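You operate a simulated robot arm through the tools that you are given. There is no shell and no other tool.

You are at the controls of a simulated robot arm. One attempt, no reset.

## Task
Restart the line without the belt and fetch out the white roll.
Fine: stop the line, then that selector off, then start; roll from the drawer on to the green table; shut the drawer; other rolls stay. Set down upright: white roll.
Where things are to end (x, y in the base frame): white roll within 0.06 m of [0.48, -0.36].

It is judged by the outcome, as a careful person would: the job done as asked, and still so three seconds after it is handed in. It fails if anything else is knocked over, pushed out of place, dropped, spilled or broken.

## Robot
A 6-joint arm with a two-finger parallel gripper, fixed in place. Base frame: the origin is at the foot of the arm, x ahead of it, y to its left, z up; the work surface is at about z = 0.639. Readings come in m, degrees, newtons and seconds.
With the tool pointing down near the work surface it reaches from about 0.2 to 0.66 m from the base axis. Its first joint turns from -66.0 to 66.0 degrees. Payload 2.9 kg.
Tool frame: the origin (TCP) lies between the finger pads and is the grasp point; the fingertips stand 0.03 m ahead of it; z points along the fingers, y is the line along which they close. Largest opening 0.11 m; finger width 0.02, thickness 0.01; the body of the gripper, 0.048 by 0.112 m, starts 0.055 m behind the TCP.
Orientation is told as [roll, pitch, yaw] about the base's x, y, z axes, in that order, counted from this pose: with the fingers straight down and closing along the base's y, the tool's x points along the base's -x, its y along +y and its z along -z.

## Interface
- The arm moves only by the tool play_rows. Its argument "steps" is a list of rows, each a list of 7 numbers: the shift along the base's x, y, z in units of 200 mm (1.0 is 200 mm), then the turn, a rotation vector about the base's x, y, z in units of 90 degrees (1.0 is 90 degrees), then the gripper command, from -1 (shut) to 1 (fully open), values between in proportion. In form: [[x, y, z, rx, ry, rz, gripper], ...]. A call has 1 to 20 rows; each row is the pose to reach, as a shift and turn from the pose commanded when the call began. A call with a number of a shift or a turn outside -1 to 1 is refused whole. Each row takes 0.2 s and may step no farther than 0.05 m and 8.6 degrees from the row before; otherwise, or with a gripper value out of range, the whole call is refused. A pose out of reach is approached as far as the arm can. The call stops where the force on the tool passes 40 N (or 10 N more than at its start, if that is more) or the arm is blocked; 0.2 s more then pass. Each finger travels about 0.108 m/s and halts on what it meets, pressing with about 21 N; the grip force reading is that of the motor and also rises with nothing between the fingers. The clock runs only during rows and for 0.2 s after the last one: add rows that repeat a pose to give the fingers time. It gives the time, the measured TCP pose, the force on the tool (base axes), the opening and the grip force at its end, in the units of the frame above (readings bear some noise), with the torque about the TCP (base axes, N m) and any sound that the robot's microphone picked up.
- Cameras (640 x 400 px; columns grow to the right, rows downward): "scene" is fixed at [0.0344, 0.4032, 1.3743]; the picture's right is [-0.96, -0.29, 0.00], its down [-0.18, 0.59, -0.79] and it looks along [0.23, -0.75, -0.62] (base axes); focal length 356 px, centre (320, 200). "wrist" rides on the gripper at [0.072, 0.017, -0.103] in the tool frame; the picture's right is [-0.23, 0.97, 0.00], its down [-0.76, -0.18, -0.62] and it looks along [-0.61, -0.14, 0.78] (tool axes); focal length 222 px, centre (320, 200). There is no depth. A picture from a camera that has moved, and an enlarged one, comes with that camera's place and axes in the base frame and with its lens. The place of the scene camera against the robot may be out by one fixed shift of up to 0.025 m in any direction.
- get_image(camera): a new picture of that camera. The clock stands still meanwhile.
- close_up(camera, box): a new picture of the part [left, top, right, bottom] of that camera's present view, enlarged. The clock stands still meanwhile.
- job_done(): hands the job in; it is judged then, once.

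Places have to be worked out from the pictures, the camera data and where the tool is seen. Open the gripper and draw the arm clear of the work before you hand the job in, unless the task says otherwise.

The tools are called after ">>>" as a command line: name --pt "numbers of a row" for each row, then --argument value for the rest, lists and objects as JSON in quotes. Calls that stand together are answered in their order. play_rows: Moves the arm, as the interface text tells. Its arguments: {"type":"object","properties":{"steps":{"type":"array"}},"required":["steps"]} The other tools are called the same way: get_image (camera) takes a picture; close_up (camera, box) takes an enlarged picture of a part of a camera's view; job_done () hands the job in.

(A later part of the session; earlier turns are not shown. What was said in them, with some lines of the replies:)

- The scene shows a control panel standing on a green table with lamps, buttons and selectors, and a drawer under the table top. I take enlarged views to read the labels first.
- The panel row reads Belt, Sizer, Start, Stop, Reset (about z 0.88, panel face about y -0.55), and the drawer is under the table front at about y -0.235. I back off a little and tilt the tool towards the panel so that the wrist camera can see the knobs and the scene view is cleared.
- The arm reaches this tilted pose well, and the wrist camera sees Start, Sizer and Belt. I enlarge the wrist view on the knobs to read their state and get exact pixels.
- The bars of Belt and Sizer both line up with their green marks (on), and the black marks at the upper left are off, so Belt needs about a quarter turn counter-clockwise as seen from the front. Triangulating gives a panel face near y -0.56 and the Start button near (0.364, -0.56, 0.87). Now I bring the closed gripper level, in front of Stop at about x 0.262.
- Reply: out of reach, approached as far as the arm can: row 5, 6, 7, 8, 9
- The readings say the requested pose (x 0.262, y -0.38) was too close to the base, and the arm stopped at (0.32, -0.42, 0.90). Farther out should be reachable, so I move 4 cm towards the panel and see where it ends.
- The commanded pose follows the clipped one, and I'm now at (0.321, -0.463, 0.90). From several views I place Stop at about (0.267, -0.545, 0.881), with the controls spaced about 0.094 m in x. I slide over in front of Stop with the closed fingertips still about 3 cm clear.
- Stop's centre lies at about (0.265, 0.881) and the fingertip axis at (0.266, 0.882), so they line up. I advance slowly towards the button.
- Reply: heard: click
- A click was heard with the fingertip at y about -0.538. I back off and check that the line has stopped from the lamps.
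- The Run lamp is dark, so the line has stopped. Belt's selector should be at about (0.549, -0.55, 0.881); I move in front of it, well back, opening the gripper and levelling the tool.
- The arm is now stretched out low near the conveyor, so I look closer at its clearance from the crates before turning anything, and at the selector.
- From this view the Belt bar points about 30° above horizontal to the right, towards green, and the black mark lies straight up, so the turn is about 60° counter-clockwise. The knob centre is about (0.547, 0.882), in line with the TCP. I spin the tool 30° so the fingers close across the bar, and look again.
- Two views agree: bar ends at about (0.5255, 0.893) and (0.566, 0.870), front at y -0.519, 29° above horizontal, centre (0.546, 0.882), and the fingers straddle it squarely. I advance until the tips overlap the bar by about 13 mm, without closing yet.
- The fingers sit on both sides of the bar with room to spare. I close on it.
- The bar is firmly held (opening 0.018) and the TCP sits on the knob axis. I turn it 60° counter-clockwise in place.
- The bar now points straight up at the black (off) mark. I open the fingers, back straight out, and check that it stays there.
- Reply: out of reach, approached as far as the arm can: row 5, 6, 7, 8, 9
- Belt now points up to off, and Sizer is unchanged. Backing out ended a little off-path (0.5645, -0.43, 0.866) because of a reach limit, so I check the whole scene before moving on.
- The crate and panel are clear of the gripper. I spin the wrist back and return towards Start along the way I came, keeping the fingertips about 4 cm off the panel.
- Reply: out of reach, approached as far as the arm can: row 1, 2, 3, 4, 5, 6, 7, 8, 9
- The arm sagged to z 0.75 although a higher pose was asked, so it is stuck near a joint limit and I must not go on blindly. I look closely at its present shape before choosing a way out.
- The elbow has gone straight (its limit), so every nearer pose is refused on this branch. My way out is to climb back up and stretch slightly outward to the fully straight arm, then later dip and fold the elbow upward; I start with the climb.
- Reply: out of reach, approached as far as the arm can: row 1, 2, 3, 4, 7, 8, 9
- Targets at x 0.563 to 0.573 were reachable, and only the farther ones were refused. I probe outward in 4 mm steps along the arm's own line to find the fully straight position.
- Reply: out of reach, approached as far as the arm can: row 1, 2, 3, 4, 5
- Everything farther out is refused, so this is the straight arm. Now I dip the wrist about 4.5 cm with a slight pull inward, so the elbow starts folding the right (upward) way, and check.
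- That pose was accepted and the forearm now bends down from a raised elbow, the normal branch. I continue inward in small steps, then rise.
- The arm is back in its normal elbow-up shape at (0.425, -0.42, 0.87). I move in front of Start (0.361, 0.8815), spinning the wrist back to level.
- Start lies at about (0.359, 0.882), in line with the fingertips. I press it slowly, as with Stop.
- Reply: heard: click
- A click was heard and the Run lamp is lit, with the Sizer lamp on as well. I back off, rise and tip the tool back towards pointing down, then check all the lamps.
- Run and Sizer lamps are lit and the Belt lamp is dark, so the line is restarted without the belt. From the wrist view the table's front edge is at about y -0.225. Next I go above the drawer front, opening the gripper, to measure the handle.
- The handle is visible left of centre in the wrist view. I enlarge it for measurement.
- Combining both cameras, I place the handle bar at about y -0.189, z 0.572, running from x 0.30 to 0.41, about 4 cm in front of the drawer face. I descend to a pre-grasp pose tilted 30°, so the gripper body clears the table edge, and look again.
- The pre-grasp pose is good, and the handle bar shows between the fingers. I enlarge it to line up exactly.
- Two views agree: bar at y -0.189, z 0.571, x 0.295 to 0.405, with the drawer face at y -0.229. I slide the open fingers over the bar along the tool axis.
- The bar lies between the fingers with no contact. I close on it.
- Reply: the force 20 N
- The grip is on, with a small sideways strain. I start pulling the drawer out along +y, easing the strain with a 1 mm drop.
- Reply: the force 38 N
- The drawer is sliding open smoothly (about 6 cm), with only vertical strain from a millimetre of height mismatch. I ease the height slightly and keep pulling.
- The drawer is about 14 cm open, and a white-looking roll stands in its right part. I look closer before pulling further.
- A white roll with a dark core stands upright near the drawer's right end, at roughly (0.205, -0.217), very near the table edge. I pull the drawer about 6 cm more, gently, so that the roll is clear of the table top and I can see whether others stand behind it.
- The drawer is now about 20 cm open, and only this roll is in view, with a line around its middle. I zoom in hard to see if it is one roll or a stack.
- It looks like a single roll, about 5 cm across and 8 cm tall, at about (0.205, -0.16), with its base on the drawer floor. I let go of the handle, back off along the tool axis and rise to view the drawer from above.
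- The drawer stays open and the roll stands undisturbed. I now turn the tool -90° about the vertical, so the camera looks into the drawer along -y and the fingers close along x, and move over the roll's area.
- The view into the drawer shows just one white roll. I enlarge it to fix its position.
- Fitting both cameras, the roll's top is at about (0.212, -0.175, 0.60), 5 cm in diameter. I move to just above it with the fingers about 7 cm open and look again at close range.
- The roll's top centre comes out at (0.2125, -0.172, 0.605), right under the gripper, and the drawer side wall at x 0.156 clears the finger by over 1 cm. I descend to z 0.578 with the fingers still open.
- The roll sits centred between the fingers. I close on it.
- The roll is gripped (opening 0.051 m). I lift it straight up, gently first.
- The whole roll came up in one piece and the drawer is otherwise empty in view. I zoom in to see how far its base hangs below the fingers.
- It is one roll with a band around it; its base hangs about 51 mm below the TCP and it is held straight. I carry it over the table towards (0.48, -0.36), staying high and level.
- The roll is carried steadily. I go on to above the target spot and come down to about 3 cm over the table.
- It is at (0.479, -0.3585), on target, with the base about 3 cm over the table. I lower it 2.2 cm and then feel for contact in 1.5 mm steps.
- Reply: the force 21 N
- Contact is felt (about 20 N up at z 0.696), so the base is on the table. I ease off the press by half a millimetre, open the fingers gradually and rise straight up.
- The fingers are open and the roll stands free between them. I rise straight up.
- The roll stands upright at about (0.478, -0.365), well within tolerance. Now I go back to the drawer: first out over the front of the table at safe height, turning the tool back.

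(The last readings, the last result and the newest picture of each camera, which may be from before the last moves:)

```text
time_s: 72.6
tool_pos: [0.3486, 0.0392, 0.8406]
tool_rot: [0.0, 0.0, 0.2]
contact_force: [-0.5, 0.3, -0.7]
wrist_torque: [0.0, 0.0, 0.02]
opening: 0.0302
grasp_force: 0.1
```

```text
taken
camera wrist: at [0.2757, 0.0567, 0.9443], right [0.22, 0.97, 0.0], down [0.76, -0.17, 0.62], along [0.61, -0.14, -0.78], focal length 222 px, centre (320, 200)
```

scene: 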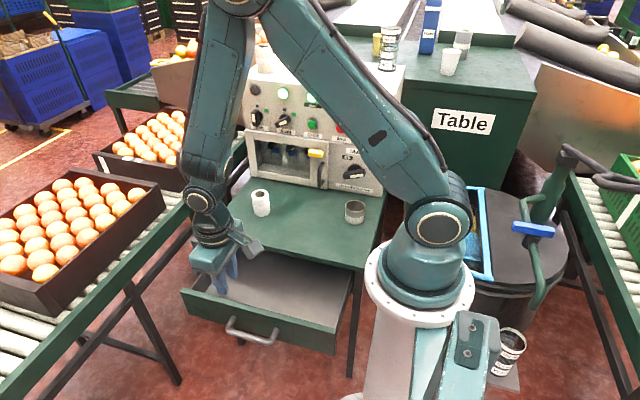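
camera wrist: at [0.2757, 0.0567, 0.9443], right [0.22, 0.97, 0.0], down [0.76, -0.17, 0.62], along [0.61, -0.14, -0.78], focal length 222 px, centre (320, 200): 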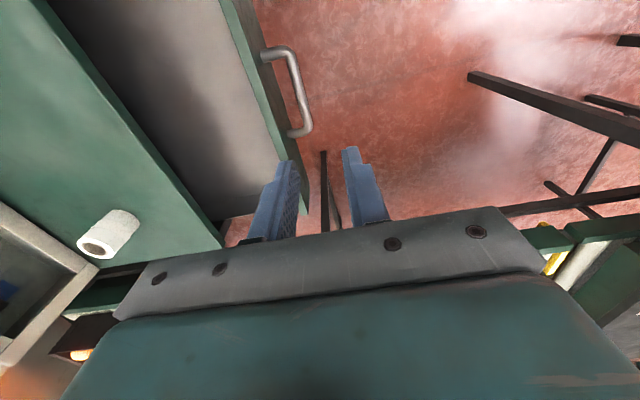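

The drawer and handle are as I left them (bar at about y 0.009, z 0.571). I descend to the same tilted pre-grasp offset as before.

>>> play_rows --pt "0 0.03 -0.1 -0.04 0 0 -0.4545" --pt "0 0.06 -0.2 -0.08 0 0 -0.4545" --pt "0 0.08 -0.3 -0.12 0 0 -0.4545" --pt "0 0.1 -0.42 -0.17 0 0 -0.4545" --pt "0.005 0.11 -0.54 -0.21 0 0 -0.4545" --pt "0.0075 0.11 -0.66 -0.25 0 0 -0.4545" --pt "0.0075 0.11 -0.78 -0.29 0 0 -0.4545" --pt "0.0075 0.11 -0.888 -0.332 0 0 -0.4545" --pt "0.0075 0.11 -0.888 -0.332 0 0 -0.4545"

>>> get_image --camera "wrist"

>>> close_up --camera "wrist" --box '[230, 30, 390, 190]'

```text
time_s: 74.6
tool_pos: [0.351, 0.0628, 0.6604]
tool_rot: [-29.9, 0.0, 0.2]
contact_force: [0.5, 0.0, 0.4]
wrist_torque: [0.03, 0.06, 0.0]
opening: 0.0301
grasp_force: 0.0
```

```text
taken
camera wrist: at [0.2784, 0.1293, 0.7422], right [0.23, 0.84, -0.49], down [0.76, 0.16, 0.63], along [0.61, -0.51, -0.61], focal length 222 px, centre (320, 200)
```

wrist: 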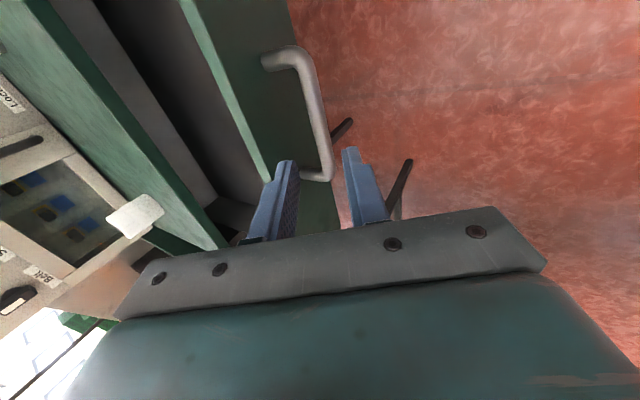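

```text
2.50 times, centred on (310, 110) of wrist
camera zoom: at [0.2784, 0.1293, 0.7422], right [0.23, 0.84, -0.49], down [0.76, 0.16, 0.63], along [0.61, -0.51, -0.61], focal length 555 px, centre (345, 425)
```

zoom: 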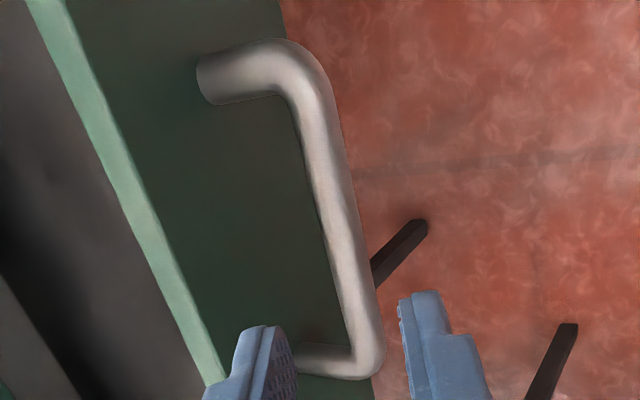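

The bar is seen about 3 mm off my closing centre, which matches the readings; I correct for that and slide over the bar at (0.35, 0.0165, 0.585).

>>> play_rows --pt "0 -0.04 -0.05 0 0 0 -0.4545" --pt "0 -0.075 -0.11 0 0 0 -0.4545" --pt "0 -0.11 -0.17 0 0 0 -0.4545" --pt "0 -0.145 -0.23 0 0 0 -0.4545" --pt "0 -0.175 -0.285 0 0 0 -0.4545" --pt "0 -0.205 -0.333 0 0 0 -0.4545" --pt "-0.005 -0.22 -0.357 0 0 0 -0.4545" --pt "-0.005 -0.2315 -0.377 0 0 0 -0.4545"

>>> get_image --camera "wrist"

```text
time_s: 76.4
tool_pos: [0.351, 0.015, 0.5847]
tool_rot: [-29.9, 0.0, 0.1]
contact_force: [0.1, 1.1, 0.2]
wrist_torque: [0.0, -0.01, -0.03]
opening: 0.0299
grasp_force: 0.1
```

```text
taken
camera wrist: at [0.2785, 0.0815, 0.6666], right [0.22, 0.84, -0.49], down [0.76, 0.16, 0.63], along [0.61, -0.51, -0.61], focal length 222 px, centre (320, 200)
```

wrist: 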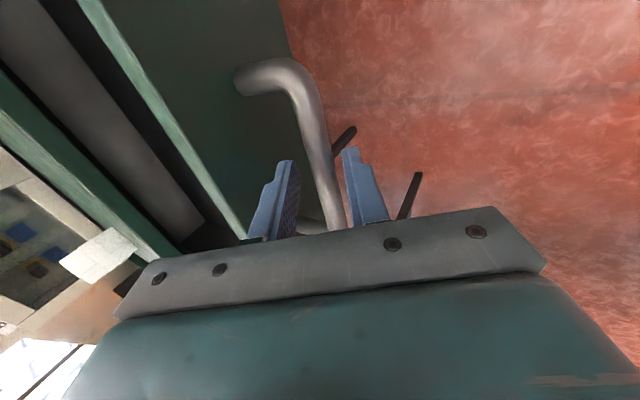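

The bar is between the fingers again. I close on it and start pushing the drawer in gently.

>>> play_rows --pt "0 0 0 0 0 0 -0.8" --pt "0 0 0 0 0 0 -1" --pt "0 0 0 0 0 0 -1" --pt "0 -0.02 0 0 0 0 -1" --pt "0 -0.05 0 0 0 0 -1" --pt "0 -0.09 0 0 0 0 -1" --pt "0 -0.14 0 0 0 0 -1" --pt "0 -0.2 0 0 0 0 -1"

```text
time_s: 77.8
tool_pos: [0.3519, 0.0009, 0.5838]
tool_rot: [-29.5, 0.1, 0.3]
contact_force: [4.6, -2.1, -4.1]
wrist_torque: [-0.13, 0.72, -0.15]
opening: 0.0158
grasp_force: 44.8
stopped in row 6: the force on the tool passed its limit at 45 N (the readings are from after the stop); the commanded pose is now the measured one
```

It moved about 1.4 cm before the force limit stopped it, likely from grip strain; the force is small now. I check the picture, then push on slowly.

>>> get_image --camera "scene"

>>> play_rows --pt "0 -0.01 0 0 0 0 -1" --pt "0 -0.03 0 0 0 0 -1" --pt "0 -0.055 0 0 0 0 -1" --pt "0 -0.08 0 0 0 0 -1" --pt "0 -0.11 0 0 0 0 -1" --pt "0 -0.14 0 0 0 0 -1"

```text
taken
```

scene: 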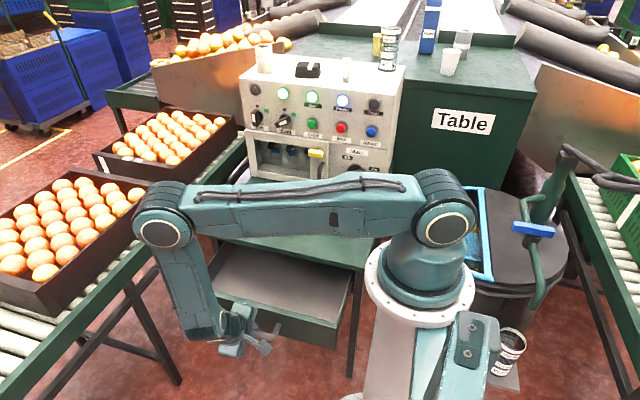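

```text
time_s: 79.2
tool_pos: [0.3507, -0.0253, 0.5849]
tool_rot: [-29.6, 0.1, 0.2]
contact_force: [-5.9, -0.2, 0.9]
wrist_torque: [-0.04, -0.72, 0.64]
opening: 0.0154
grasp_force: 45.0
```

Now the drawer slides in freely. I continue pushing towards its closed position (handle TCP at y about -0.18).

>>> play_rows --pt "0 -0.03 0 0 0 0 -1" --pt "0 -0.07 0 0 0 0 -1" --pt "0 -0.11 0 0 0 0 -1" --pt "0 -0.15 0 0 0 0 -1" --pt "0 -0.19 0 0 0 0 -1" --pt "0 -0.23 0 0 0 0 -1" --pt "0 -0.27 0 0 0 0 -1" --pt "0 -0.31 0 0 0 0 -1" --pt "0 -0.35 0 0 0 0 -1" --pt "0 -0.39 0 0 0 0 -1" --pt "0 -0.43 0 0 0 0 -1" --pt "0 -0.47 0 0 0 0 -1"

>>> get_image --camera "scene"

```text
time_s: 81.8
tool_pos: [0.3509, -0.1222, 0.5847]
tool_rot: [-29.8, 0.0, 0.1]
contact_force: [-2.1, -2.3, -3.9]
wrist_torque: [-0.04, -0.32, 0.53]
opening: 0.0156
grasp_force: 44.9
```

```text
taken
```

scene: 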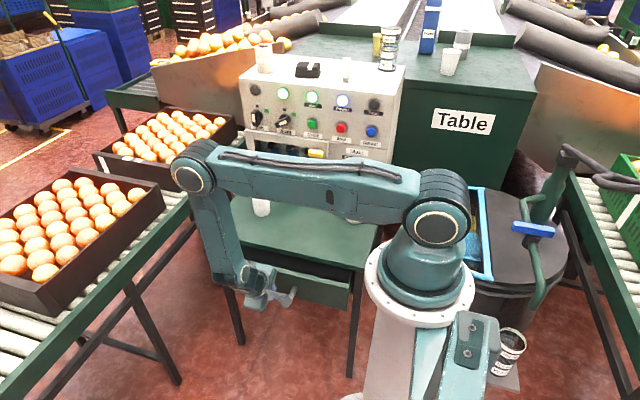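

About 6 cm remain. I push the rest in, slowing towards the end stop.

>>> play_rows --pt "0 -0.035 0 0 0 0 -1" --pt "0 -0.07 0 0 0 0 -1" --pt "0 -0.105 0 0 0 0 -1" --pt "0 -0.14 0 0 0 0 -1" --pt "0 -0.175 0 0 0 0 -1" --pt "0 -0.205 0 0 0 0 -1" --pt "0 -0.23 0 0 0 0 -1" --pt "0 -0.25 0 0 0 0 -1" --pt "0 -0.265 0 0 0 0 -1" --pt "0 -0.28 0 0 0 0 -1" --pt "0 -0.29 0 0 0 0 -1" --pt "0 -0.3 0 0 0 0 -1" --pt "0 -0.31 0 0 0 0 -1" --pt "0 -0.315 0 0 0 0 -1"

>>> get_image --camera "scene"

>>> get_image --camera "wrist"

```text
time_s: 84.8
tool_pos: [0.3511, -0.182, 0.5842]
tool_rot: [-29.4, 0.1, 0.4]
contact_force: [-10.5, 13.2, 18.0]
wrist_torque: [0.09, -0.61, 0.64]
opening: 0.0156
grasp_force: 45.3
```

```text
taken
```

scene: 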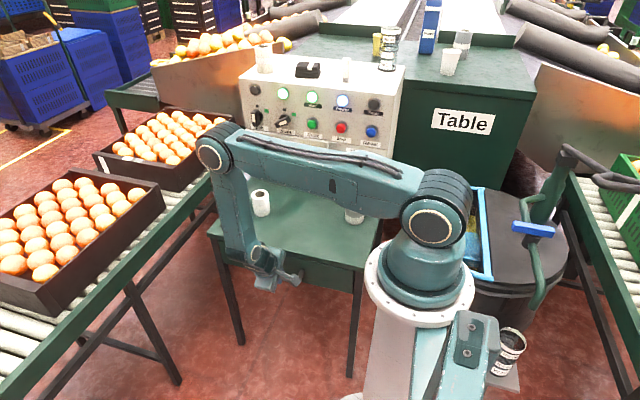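

```text
taken
camera wrist: at [0.2784, -0.1166, 0.6667], right [0.22, 0.85, -0.48], down [0.76, 0.16, 0.63], along [0.61, -0.5, -0.61], focal length 222 px, centre (320, 200)
```

wrist: 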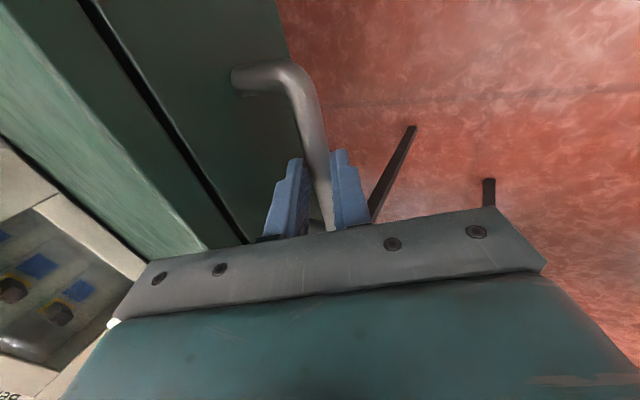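

The push ended at the stop (y -0.182, about 13 N back), and the drawer front looks flush again. I open the fingers and back off along the tool axis.

>>> play_rows --pt "0 0.003 -0.002 0 0 0 -1" --pt "0 0.003 -0.002 0 0 0 -0.7" --pt "0 0.003 -0.002 0 0 0 -0.4545" --pt "0 0.003 -0.002 0 0 0 -0.4545" --pt "0 0.033 0.05 0 0 0 -0.4545" --pt "0 0.083 0.137 0 0 0 -0.4545" --pt "0 0.133 0.223 0 0 0 -0.4545" --pt "0 0.183 0.31 0 0 0 -0.4545" --pt "0 0.233 0.397 0 0 0 -0.4545" --pt "0 0.233 0.397 0 0 0 -0.4545"

>>> get_image --camera "wrist"

>>> get_image --camera "scene"

```text
time_s: 87.0
tool_pos: [0.3507, -0.1366, 0.6637]
tool_rot: [-29.4, 0.1, 0.2]
contact_force: [0.8, 0.3, 0.3]
wrist_torque: [0.02, 0.01, 0.01]
opening: 0.0301
grasp_force: 0.0
```

```text
taken
camera wrist: at [0.2777, -0.0706, 0.7454], right [0.22, 0.85, -0.48], down [0.76, 0.16, 0.63], along [0.61, -0.51, -0.61], focal length 222 px, centre (320, 200)
```

wrist: 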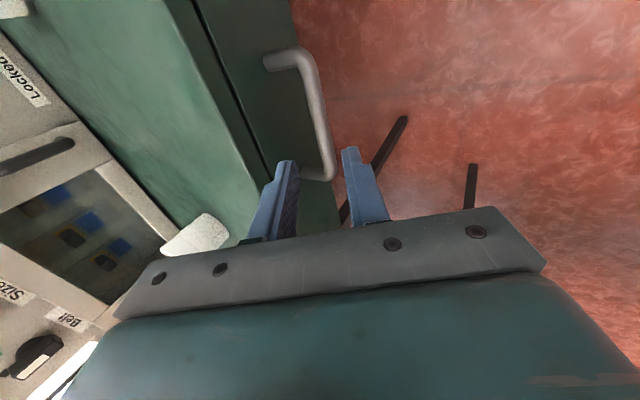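

```text
taken
```

scene: 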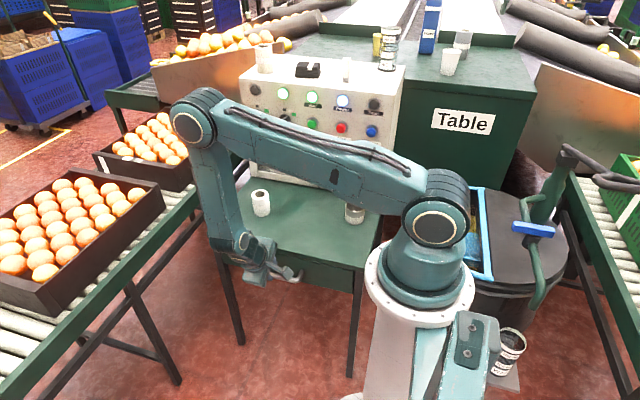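

The view matches the one from before the drawer was opened. I compare the close-up with the original, to be sure that it is fully shut.

>>> close_up --camera "wrist" --box '[230, 30, 390, 190]'

>>> play_rows --pt "0 0.02 0.12 0.05 0 0 -0.2" --pt "0 0.02 0.25 0.1 0 0 0.2" --pt "0 0.02 0.38 0.15 0 0 0.6" --pt "0 0.02 0.52 0.2 0 0 1" --pt "0 0.02 0.66 0.25 0 0 1" --pt "0 0.02 0.8 0.29 0 0 1" --pt "0 0.02 0.94 0.327 0 0 1" --pt "0 0.02 0.94 0.327 0 0 1"

>>> get_image --camera "wrist"

>>> get_image --camera "scene"

```text
2.50 times, centred on (310, 110) of wrist
camera zoom: at [0.2777, -0.0706, 0.7454], right [0.22, 0.85, -0.48], down [0.76, 0.16, 0.63], along [0.61, -0.51, -0.61], focal length 555 px, centre (345, 425)
```

zoom: 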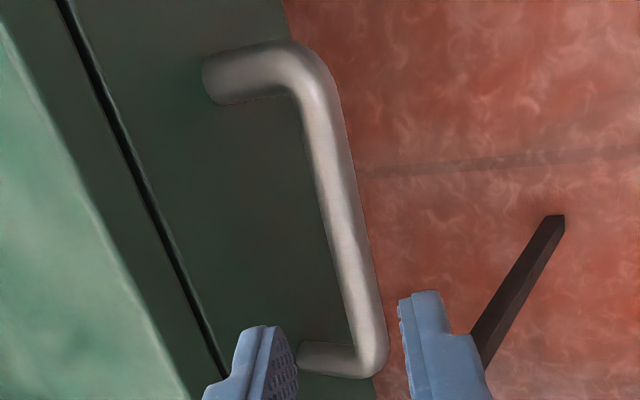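

```text
time_s: 88.8
tool_pos: [0.3514, -0.1339, 0.8547]
tool_rot: [0.0, 0.0, 0.2]
contact_force: [0.2, 0.6, -0.3]
wrist_torque: [0.02, 0.0, 0.02]
opening: 0.1101
grasp_force: 0.1
```

```text
taken
camera wrist: at [0.2784, -0.1163, 0.9579], right [0.22, 0.97, 0.0], down [0.76, -0.17, 0.62], along [0.61, -0.14, -0.78], focal length 222 px, centre (320, 200)
```

wrist: 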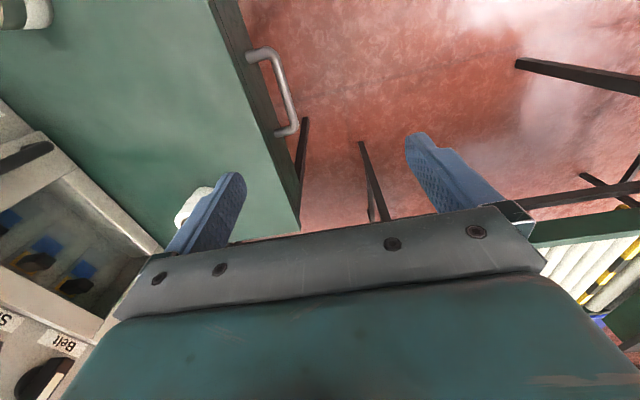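

```text
taken
```

scene: 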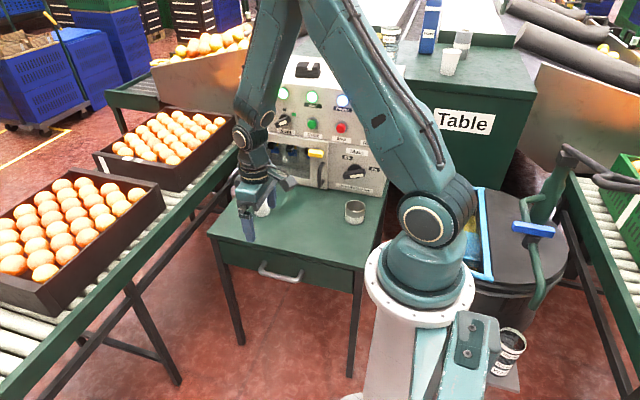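

The drawer is shut just as at the start. I draw the arm up and away from the table, then check everything a last time.

>>> play_rows --pt "0 0.1 0.1 0 0 0 1" --pt "0 0.22 0.2 0 0 0 1" --pt "0 0.34 0.3 0 0 0 1" --pt "0 0.46 0.4 0 0 0 1" --pt "0 0.58 0.5 0 0 0 1" --pt "0 0.7 0.6 0 0 0 1" --pt "0 0.8 0.65 0 0 0 1" --pt "0 0.8 0.65 0 0 0 1"

>>> get_image --camera "scene"

>>> close_up --camera "scene" --box '[230, 60, 400, 200]'

>>> close_up --camera "scene" --box '[200, 170, 400, 300]'

```text
time_s: 90.5
tool_pos: [0.3524, 0.027, 0.98]
tool_rot: [-0.1, -0.2, 0.1]
contact_force: [-0.4, 0.7, 0.0]
wrist_torque: [-0.04, 0.01, 0.0]
opening: 0.11
grasp_force: 0.1
```

```text
taken
```

scene: 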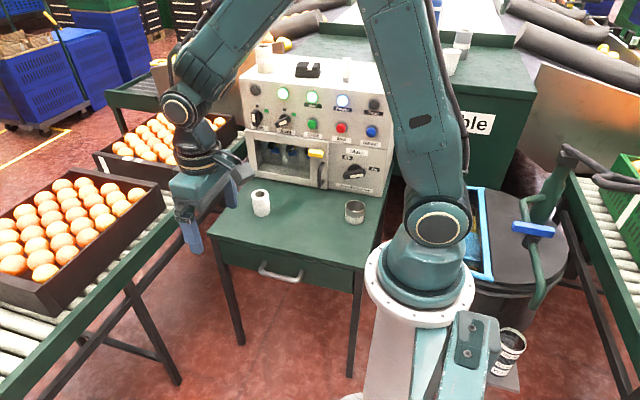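

```text
2.86 times, centred on (315, 130) of scene
camera zoom: at [0.0344, 0.4032, 1.3743], right [-0.96, -0.29, 0.0], down [-0.18, 0.59, -0.79], along [0.23, -0.75, -0.62], focal length 1017 px, centre (334, 400)
```

zoom: 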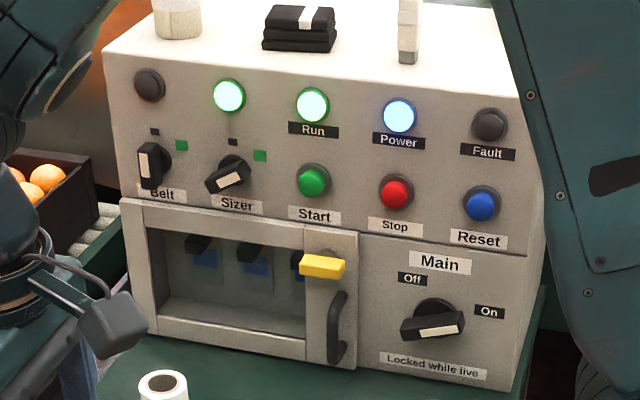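

```text
3.08 times, centred on (300, 235) of scene
camera zoom: at [0.0344, 0.4032, 1.3743], right [-0.96, -0.29, 0.0], down [-0.18, 0.59, -0.79], along [0.23, -0.75, -0.62], focal length 1095 px, centre (382, 92)
```

zoom: 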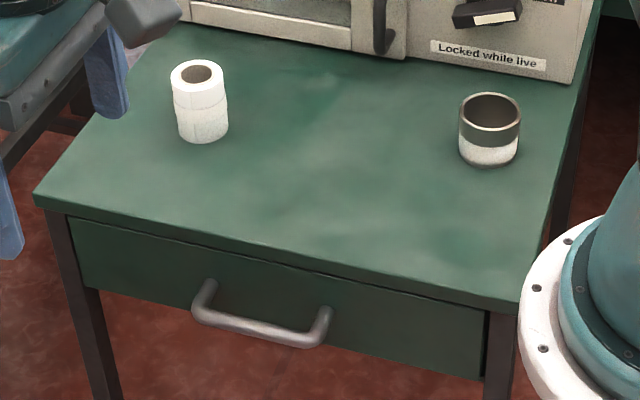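

Everything checks out: Run, Sizer and Power are lit, Belt is off and its lamp dark, and Fault is dark. The roll stands upright on the table near (0.48, -0.365), the drawer is shut, and the cup and other items are where they were. The gripper is open and the arm is clear, so I hand the job in.

>>> job_done

```text
The job is handed in.
```

The job is done and handed in. The line is running again without the belt, and the white roll is out of the drawer.

- **Line:** I pressed Stop, turned the Belt selector to off, then pressed Start. Run, Sizer and Power are lit, the Belt lamp is dark and there is no Fault.
- **Roll:** It stands upright on the green table at about (0.478, -0.365), well within 0.06 m of the target.
- **Drawer:** It is shut and looks the same as it did before I opened it. I saw no other rolls in the open part of the drawer, and did not look right to the back.
- **Surroundings:** The cup, the items on top of the panel and the crates look as they were. The gripper is open and the arm is clear.

Twice something went off plan, with no sign of damage. After turning the Belt selector, the arm got stuck fully stretched and sagged, touching nothing, before I freed it. The force limit also stopped the first push on the drawer once, at 45 N.
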